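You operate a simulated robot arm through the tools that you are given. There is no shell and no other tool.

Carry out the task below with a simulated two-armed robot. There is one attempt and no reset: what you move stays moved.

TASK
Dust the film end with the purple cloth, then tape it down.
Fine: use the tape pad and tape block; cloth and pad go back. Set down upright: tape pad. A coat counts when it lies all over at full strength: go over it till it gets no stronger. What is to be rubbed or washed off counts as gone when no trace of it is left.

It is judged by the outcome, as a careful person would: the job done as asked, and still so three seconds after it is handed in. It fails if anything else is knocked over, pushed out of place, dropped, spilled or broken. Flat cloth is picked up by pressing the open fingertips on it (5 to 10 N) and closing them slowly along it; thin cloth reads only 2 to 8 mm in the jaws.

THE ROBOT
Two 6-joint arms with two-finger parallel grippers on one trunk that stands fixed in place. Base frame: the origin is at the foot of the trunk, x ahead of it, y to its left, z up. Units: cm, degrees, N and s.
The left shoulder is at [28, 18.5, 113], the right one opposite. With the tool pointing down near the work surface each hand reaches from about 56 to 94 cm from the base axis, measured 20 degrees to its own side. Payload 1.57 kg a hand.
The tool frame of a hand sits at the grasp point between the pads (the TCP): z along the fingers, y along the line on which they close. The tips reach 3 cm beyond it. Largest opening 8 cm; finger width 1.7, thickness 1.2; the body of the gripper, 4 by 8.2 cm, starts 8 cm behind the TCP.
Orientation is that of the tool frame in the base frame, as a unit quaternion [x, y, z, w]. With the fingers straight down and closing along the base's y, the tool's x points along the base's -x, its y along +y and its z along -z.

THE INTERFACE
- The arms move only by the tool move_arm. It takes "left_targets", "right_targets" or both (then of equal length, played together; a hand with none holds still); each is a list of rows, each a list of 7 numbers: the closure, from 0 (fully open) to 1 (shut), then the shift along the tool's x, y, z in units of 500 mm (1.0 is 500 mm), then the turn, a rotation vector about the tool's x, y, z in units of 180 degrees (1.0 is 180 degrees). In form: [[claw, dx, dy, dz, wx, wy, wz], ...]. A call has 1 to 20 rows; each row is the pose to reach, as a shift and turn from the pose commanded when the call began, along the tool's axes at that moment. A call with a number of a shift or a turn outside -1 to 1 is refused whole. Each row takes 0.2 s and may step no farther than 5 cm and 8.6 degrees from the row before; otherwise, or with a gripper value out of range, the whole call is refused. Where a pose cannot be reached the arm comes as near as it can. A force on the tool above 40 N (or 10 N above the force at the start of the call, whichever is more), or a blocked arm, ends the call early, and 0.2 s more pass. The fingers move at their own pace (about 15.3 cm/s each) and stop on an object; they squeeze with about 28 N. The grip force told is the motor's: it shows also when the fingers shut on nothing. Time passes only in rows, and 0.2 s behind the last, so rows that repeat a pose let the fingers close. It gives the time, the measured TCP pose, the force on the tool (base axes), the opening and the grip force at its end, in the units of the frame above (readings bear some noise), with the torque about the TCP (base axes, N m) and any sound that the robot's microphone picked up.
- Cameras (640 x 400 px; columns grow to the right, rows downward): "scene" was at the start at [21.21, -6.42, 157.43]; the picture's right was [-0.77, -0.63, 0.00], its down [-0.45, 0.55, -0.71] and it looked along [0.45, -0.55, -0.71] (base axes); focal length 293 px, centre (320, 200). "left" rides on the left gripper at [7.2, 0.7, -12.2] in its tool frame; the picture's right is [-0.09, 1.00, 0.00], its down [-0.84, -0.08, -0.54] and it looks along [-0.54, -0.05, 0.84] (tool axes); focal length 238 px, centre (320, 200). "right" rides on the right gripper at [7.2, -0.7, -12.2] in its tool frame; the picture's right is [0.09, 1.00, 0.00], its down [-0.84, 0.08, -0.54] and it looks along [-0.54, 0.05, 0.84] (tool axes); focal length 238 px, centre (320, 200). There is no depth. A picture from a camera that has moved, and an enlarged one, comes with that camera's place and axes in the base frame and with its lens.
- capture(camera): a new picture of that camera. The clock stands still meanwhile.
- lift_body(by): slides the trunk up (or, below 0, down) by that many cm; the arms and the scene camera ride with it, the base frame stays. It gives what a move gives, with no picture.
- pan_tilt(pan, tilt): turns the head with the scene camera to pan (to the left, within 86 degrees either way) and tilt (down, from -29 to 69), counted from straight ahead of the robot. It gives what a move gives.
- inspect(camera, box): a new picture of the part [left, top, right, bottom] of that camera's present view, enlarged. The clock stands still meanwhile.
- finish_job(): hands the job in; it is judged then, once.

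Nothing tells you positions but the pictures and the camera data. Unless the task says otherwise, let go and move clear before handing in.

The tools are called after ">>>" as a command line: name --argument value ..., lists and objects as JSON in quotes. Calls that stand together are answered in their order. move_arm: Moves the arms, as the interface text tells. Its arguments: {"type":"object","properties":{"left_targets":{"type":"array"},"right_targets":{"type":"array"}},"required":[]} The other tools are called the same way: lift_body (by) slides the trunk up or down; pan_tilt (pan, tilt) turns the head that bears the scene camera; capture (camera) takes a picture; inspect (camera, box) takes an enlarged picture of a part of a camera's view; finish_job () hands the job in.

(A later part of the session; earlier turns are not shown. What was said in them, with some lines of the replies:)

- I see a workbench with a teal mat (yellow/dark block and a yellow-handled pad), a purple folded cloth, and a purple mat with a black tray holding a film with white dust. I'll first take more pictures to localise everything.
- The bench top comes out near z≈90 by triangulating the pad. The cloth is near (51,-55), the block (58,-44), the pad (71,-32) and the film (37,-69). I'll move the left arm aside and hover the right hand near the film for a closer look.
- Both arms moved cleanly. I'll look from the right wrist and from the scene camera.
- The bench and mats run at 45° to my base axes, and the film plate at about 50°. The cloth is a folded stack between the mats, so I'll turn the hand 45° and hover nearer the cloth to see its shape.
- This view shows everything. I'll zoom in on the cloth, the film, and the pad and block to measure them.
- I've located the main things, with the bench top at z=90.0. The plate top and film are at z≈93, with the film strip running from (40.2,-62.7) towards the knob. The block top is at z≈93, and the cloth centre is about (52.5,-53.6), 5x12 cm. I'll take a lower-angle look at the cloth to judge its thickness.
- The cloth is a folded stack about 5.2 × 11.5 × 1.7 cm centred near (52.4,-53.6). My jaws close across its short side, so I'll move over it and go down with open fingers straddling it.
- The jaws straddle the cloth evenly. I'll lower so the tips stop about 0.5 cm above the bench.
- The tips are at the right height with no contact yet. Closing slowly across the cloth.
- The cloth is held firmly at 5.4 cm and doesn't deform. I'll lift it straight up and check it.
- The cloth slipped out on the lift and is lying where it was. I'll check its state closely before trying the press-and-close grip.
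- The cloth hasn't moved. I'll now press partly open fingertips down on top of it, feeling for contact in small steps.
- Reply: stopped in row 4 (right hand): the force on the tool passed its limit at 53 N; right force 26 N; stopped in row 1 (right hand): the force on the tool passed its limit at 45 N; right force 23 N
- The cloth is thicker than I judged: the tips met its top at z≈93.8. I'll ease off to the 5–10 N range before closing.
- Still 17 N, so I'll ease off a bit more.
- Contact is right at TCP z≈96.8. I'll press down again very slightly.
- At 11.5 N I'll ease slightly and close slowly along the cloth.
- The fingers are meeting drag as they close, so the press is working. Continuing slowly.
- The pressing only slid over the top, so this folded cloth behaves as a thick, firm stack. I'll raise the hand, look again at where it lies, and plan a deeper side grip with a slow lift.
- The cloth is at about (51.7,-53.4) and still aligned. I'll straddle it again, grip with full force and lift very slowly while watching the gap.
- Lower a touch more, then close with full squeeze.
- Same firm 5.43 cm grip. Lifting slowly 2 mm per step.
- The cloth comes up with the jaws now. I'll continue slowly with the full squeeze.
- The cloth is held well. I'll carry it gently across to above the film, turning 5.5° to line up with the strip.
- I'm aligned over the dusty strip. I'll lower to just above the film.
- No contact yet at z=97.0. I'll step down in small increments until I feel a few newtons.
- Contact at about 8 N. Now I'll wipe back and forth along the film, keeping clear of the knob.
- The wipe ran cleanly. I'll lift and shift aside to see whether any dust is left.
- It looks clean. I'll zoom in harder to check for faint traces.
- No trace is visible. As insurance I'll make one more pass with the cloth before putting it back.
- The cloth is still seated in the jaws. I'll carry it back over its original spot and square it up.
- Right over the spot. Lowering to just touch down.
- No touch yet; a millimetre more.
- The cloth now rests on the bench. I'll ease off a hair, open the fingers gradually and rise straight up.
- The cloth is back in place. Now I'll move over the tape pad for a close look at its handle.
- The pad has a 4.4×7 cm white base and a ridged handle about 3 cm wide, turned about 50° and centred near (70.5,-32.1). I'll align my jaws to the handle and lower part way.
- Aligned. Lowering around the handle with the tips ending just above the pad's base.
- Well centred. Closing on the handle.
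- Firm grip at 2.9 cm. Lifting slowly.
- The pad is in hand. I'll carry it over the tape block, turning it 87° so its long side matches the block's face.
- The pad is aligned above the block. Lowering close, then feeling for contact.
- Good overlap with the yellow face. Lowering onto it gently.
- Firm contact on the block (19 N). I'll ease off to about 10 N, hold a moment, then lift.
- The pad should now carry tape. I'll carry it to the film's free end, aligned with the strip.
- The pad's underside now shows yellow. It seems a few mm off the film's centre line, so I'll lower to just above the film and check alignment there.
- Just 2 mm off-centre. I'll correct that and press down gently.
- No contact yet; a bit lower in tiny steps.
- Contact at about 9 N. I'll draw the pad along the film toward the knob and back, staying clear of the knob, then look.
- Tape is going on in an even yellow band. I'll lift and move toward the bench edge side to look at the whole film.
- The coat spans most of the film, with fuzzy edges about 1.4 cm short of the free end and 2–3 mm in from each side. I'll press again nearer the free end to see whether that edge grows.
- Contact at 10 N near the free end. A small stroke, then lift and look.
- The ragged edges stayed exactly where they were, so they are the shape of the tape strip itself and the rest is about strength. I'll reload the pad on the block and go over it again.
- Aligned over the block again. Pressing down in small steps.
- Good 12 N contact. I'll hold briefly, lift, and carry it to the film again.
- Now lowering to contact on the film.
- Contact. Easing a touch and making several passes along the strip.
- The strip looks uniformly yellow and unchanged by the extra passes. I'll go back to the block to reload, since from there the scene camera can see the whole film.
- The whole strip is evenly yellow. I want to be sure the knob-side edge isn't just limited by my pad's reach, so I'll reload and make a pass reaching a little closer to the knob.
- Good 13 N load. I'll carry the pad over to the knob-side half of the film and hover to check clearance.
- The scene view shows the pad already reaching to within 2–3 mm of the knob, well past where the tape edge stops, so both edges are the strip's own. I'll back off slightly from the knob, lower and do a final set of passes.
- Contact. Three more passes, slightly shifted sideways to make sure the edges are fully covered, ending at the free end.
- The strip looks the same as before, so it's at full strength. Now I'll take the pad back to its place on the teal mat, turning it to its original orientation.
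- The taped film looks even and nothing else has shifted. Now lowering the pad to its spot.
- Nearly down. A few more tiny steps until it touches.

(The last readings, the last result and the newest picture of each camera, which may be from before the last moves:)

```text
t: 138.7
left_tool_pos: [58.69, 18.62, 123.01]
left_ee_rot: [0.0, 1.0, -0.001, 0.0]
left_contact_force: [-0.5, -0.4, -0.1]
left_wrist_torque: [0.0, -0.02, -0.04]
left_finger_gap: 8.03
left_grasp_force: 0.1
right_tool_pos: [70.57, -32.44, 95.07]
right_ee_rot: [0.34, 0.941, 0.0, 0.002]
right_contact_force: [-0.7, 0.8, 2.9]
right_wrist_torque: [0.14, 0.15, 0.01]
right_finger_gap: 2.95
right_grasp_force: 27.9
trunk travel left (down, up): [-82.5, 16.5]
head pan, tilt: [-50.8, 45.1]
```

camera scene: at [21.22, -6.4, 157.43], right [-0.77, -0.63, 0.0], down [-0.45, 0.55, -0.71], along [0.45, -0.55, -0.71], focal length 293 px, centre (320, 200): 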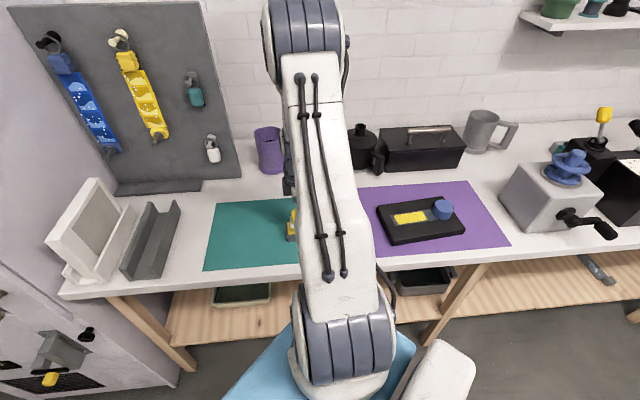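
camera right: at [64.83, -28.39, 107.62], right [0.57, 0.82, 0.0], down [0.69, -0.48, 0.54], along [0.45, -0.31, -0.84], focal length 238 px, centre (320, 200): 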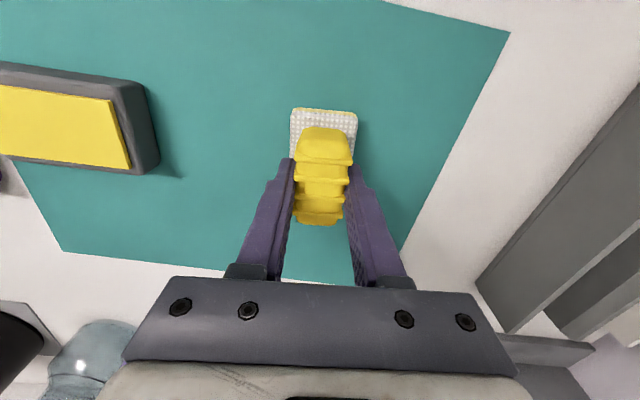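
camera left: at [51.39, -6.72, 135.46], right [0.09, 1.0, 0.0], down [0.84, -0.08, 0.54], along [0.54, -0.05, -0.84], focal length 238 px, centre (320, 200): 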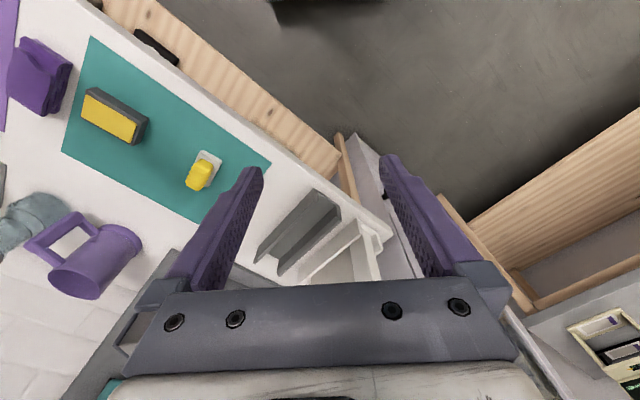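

The pad is resting on the mat. Opening gradually, then rising straight up.

>>> move_arm --right_targets '[[0.62, 0, 0, 0, 0, 0, 0], [0.58, 0, 0, 0, 0, 0, 0], [0.5, 0, 0, 0, 0, 0, 0], [0.35, 0, 0, 0, 0, 0, 0], [0.15, 0, 0, 0, 0, 0, 0], [0, 0, 0, 0, 0, 0, 0], [0, 0, 0, 0, 0, 0, 0], [0, 0, 0, -0.02, 0, 0, 0], [0, 0, 0, -0.06, 0, 0, 0], [0, 0, 0, -0.12, 0, 0, 0], [0, 0, 0, -0.2, 0, 0, 0], [0, 0, 0, -0.22, 0, 0, 0], [0, 0, 0, -0.22, 0, 0, 0]]'

>>> capture --camera "right"

>>> capture --camera "scene"

```text
t: 141.5
left_tool_pos: [58.58, 18.78, 123.06]
left_ee_rot: [-0.001, 1.0, 0.0, 0.0]
left_contact_force: [0.1, -1.2, -0.2]
left_wrist_torque: [-0.01, -0.01, -0.03]
left_finger_gap: 8.0
left_grasp_force: 0.1
right_tool_pos: [70.5, -32.45, 106.18]
right_ee_rot: [0.341, 0.94, -0.001, 0.001]
right_contact_force: [0.0, 0.0, 0.4]
right_wrist_torque: [-0.01, 0.0, 0.0]
right_finger_gap: 7.99
right_grasp_force: 0.0
trunk travel left (down, up): [-82.5, 16.5]
head pan, tilt: [-50.8, 45.1]
```

```text
taken
camera right: at [64.68, -28.4, 118.14], right [0.57, 0.82, 0.0], down [0.69, -0.48, 0.54], along [0.45, -0.31, -0.84], focal length 238 px, centre (320, 200)
```

right: 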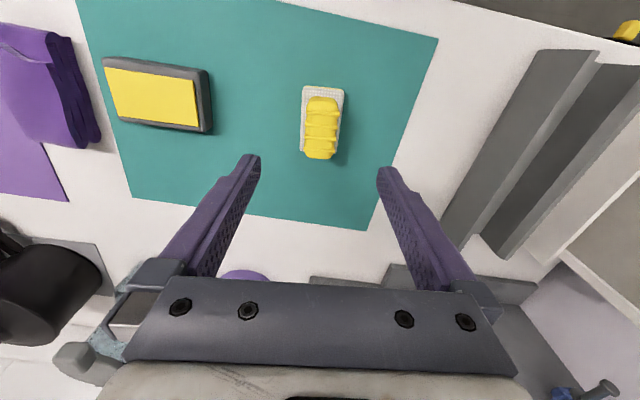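

```text
taken
camera scene: at [21.21, -6.39, 157.43], right [-0.77, -0.63, 0.0], down [-0.45, 0.55, -0.71], along [0.45, -0.55, -0.71], focal length 293 px, centre (320, 200)
```

scene: 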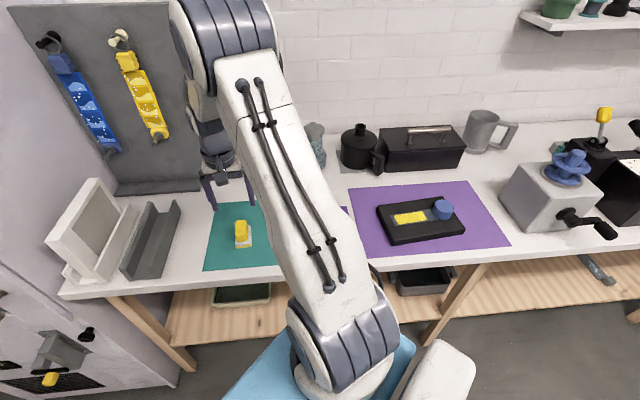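

The pad stands upright back in its place. I'll move the empty hand over the film for a final close look at the coat.

>>> move_arm --right_targets '[[0, 0.005, -0.06, -0.02, 0, 0, 0], [0, 0.012, -0.15, -0.04, 0, 0, 0], [0, 0.02, -0.24, -0.04, 0, 0, 0], [0, 0.027, -0.33, -0.04, 0, 0, 0], [0, 0.034, -0.42, -0.04, 0, 0, 0], [0, 0.041, -0.51, -0.04, 0, 0, 0], [0, 0.048, -0.6, -0.04, 0, 0, 0], [0, 0.055, -0.69, -0.04, 0, 0, 0], [0, 0.062, -0.78, -0.04, 0, 0, 0], [0, 0.069, -0.87, -0.04, 0, 0, 0], [0, 0.076, -0.94, -0.04, 0, 0, 0], [0, 0.076, -0.969, -0.04, 0, 0, 0], [0, 0.076, -0.969, -0.04, 0, 0, 0]]'

>>> capture --camera "right"

>>> inspect --camera "right" --box '[240, 80, 400, 180]'

>>> capture --camera "scene"

```text
t: 144.3
left_tool_pos: [58.73, 18.73, 123.13]
left_ee_rot: [0.001, 1.0, 0.0, -0.001]
left_contact_force: [-0.8, -0.4, -0.2]
left_wrist_torque: [0.02, 0.02, -0.01]
left_finger_gap: 8.0
left_grasp_force: 0.1
right_tool_pos: [36.58, -67.22, 108.02]
right_ee_rot: [0.34, 0.94, 0.0, 0.001]
right_contact_force: [-0.2, 0.4, 0.4]
right_wrist_torque: [0.0, 0.03, -0.01]
right_finger_gap: 8.01
right_grasp_force: 0.0
trunk travel left (down, up): [-82.5, 16.5]
head pan, tilt: [-50.8, 45.1]
```

```text
taken
camera right: at [30.63, -63.24, 120.07], right [0.57, 0.82, 0.0], down [0.69, -0.48, 0.54], along [0.45, -0.31, -0.84], focal length 238 px, centre (320, 200)
```

right: 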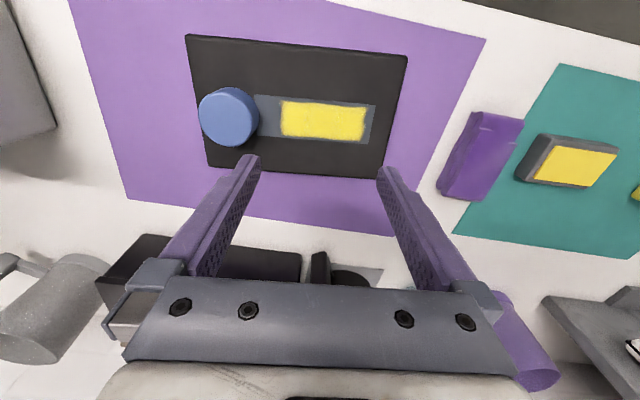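

```text
4.00 times, centred on (320, 130) of right
camera zoom: at [30.63, -63.24, 120.07], right [0.57, 0.82, 0.0], down [0.69, -0.48, 0.54], along [0.45, -0.31, -0.84], focal length 953 px, centre (320, 480)
```

zoom: 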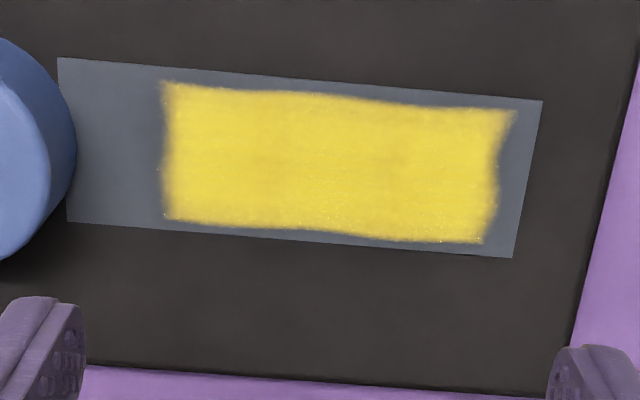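

```text
taken
camera scene: at [21.2, -6.4, 157.43], right [-0.77, -0.63, 0.0], down [-0.45, 0.55, -0.71], along [0.45, -0.55, -0.71], focal length 293 px, centre (320, 200)
```

scene: 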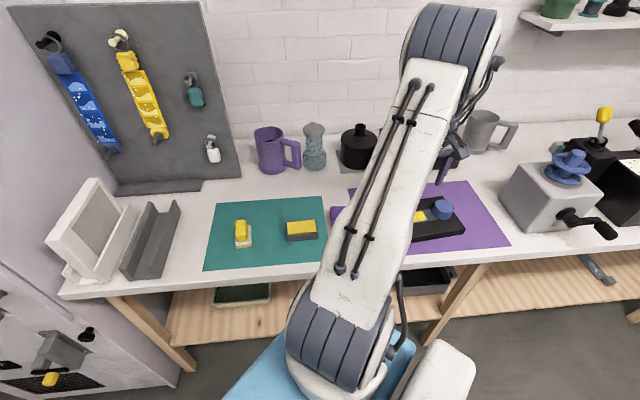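

The tape strip is uniform and at full strength, and the cloth, block and pad are in place. I'll retract the hand clear and do a last overall check.

>>> move_arm --right_targets '[[0, 0, 0, -0.06, 0, 0, 0], [0, 0.04, 0.03, -0.12, 0, 0, 0], [0, 0.09, 0.07, -0.18, 0, 0, 0], [0, 0.15, 0.11, -0.22, 0, 0, 0], [0, 0.21, 0.15, -0.25, 0, 0, 0], [0, 0.27, 0.2, -0.27, 0, 0, 0], [0, 0.32, 0.24, -0.28, 0, 0, 0], [0, 0.35, 0.27, -0.28, 0, 0, 0], [0, 0.35, 0.27, -0.28, 0, 0, 0]]'

>>> capture --camera "right"

>>> capture --camera "scene"

>>> capture --camera "left"

```text
t: 146.3
left_tool_pos: [58.61, 18.72, 123.11]
left_ee_rot: [-0.001, 1.0, 0.0, 0.0]
left_contact_force: [0.4, -0.3, 1.2]
left_wrist_torque: [-0.01, -0.01, 0.0]
left_finger_gap: 8.01
left_grasp_force: 0.1
right_tool_pos: [32.07, -45.56, 121.84]
right_ee_rot: [0.341, 0.94, 0.0, 0.0]
right_contact_force: [0.5, -0.1, 0.7]
right_wrist_torque: [-0.02, -0.01, 0.02]
right_finger_gap: 8.01
right_grasp_force: 0.2
trunk travel left (down, up): [-82.5, 16.5]
head pan, tilt: [-50.8, 45.1]
```

```text
taken
camera right: at [26.11, -41.6, 133.94], right [0.57, 0.82, 0.0], down [0.69, -0.48, 0.54], along [0.45, -0.31, -0.84], focal length 238 px, centre (320, 200)
```

right: 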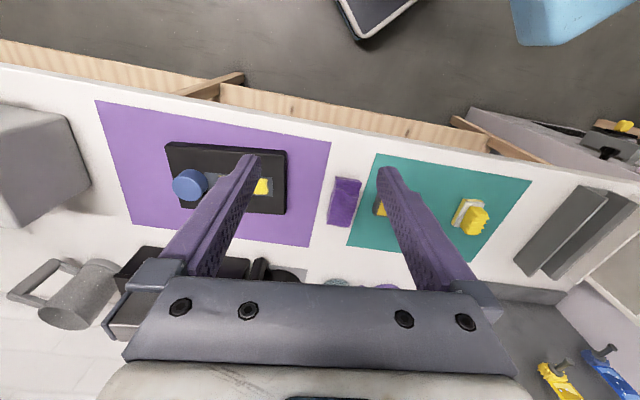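

```text
taken
camera scene: at [21.21, -6.38, 157.43], right [-0.77, -0.63, 0.0], down [-0.45, 0.55, -0.71], along [0.45, -0.55, -0.71], focal length 293 px, centre (320, 200)
```

scene: 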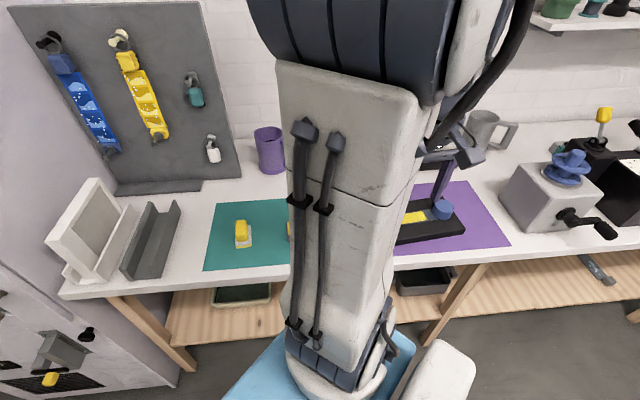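

```text
taken
camera left: at [51.41, 19.42, 135.33], right [0.09, 1.0, 0.0], down [0.84, -0.08, 0.54], along [0.54, -0.05, -0.84], focal length 238 px, centre (320, 200)
```

left: 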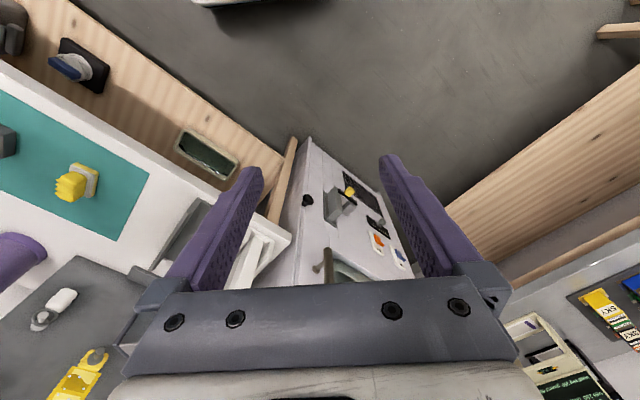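

The film is dusted and taped, the cloth and pad are back where they came from, and the pad is standing upright. Both hands are empty and clear, so I'm handing the job in.

>>> finish_job

```text
The job is handed in.
```

I dusted the film end with the purple cloth and taped it down. The job is handed in, but I haven't been told how it was judged.

- **Dusting:** I wiped the film in two rounds, and close-up pictures showed no dust left.
- **Tape:** I loaded the pad on the block three times and went over the film until it looked no stronger. The yellow strip is even. It stops about 1 cm short of the film's free end and nearly 3 cm short of the knob end. Those edges stayed put even with the pad pressed past them, so I took them to be the full strip.
- **Put back:** The cloth is back between the mats and the pad is upright on the teal mat, both within a few millimetres of where they started. The block and plate didn't appear to move.
- **Slip:** On my first try the cloth slipped out of the jaws and stayed where it was. I then tried picking it up by pressing on top, which hit about 50 N and shifted it a few millimetres. A slower grip on its sides worked.
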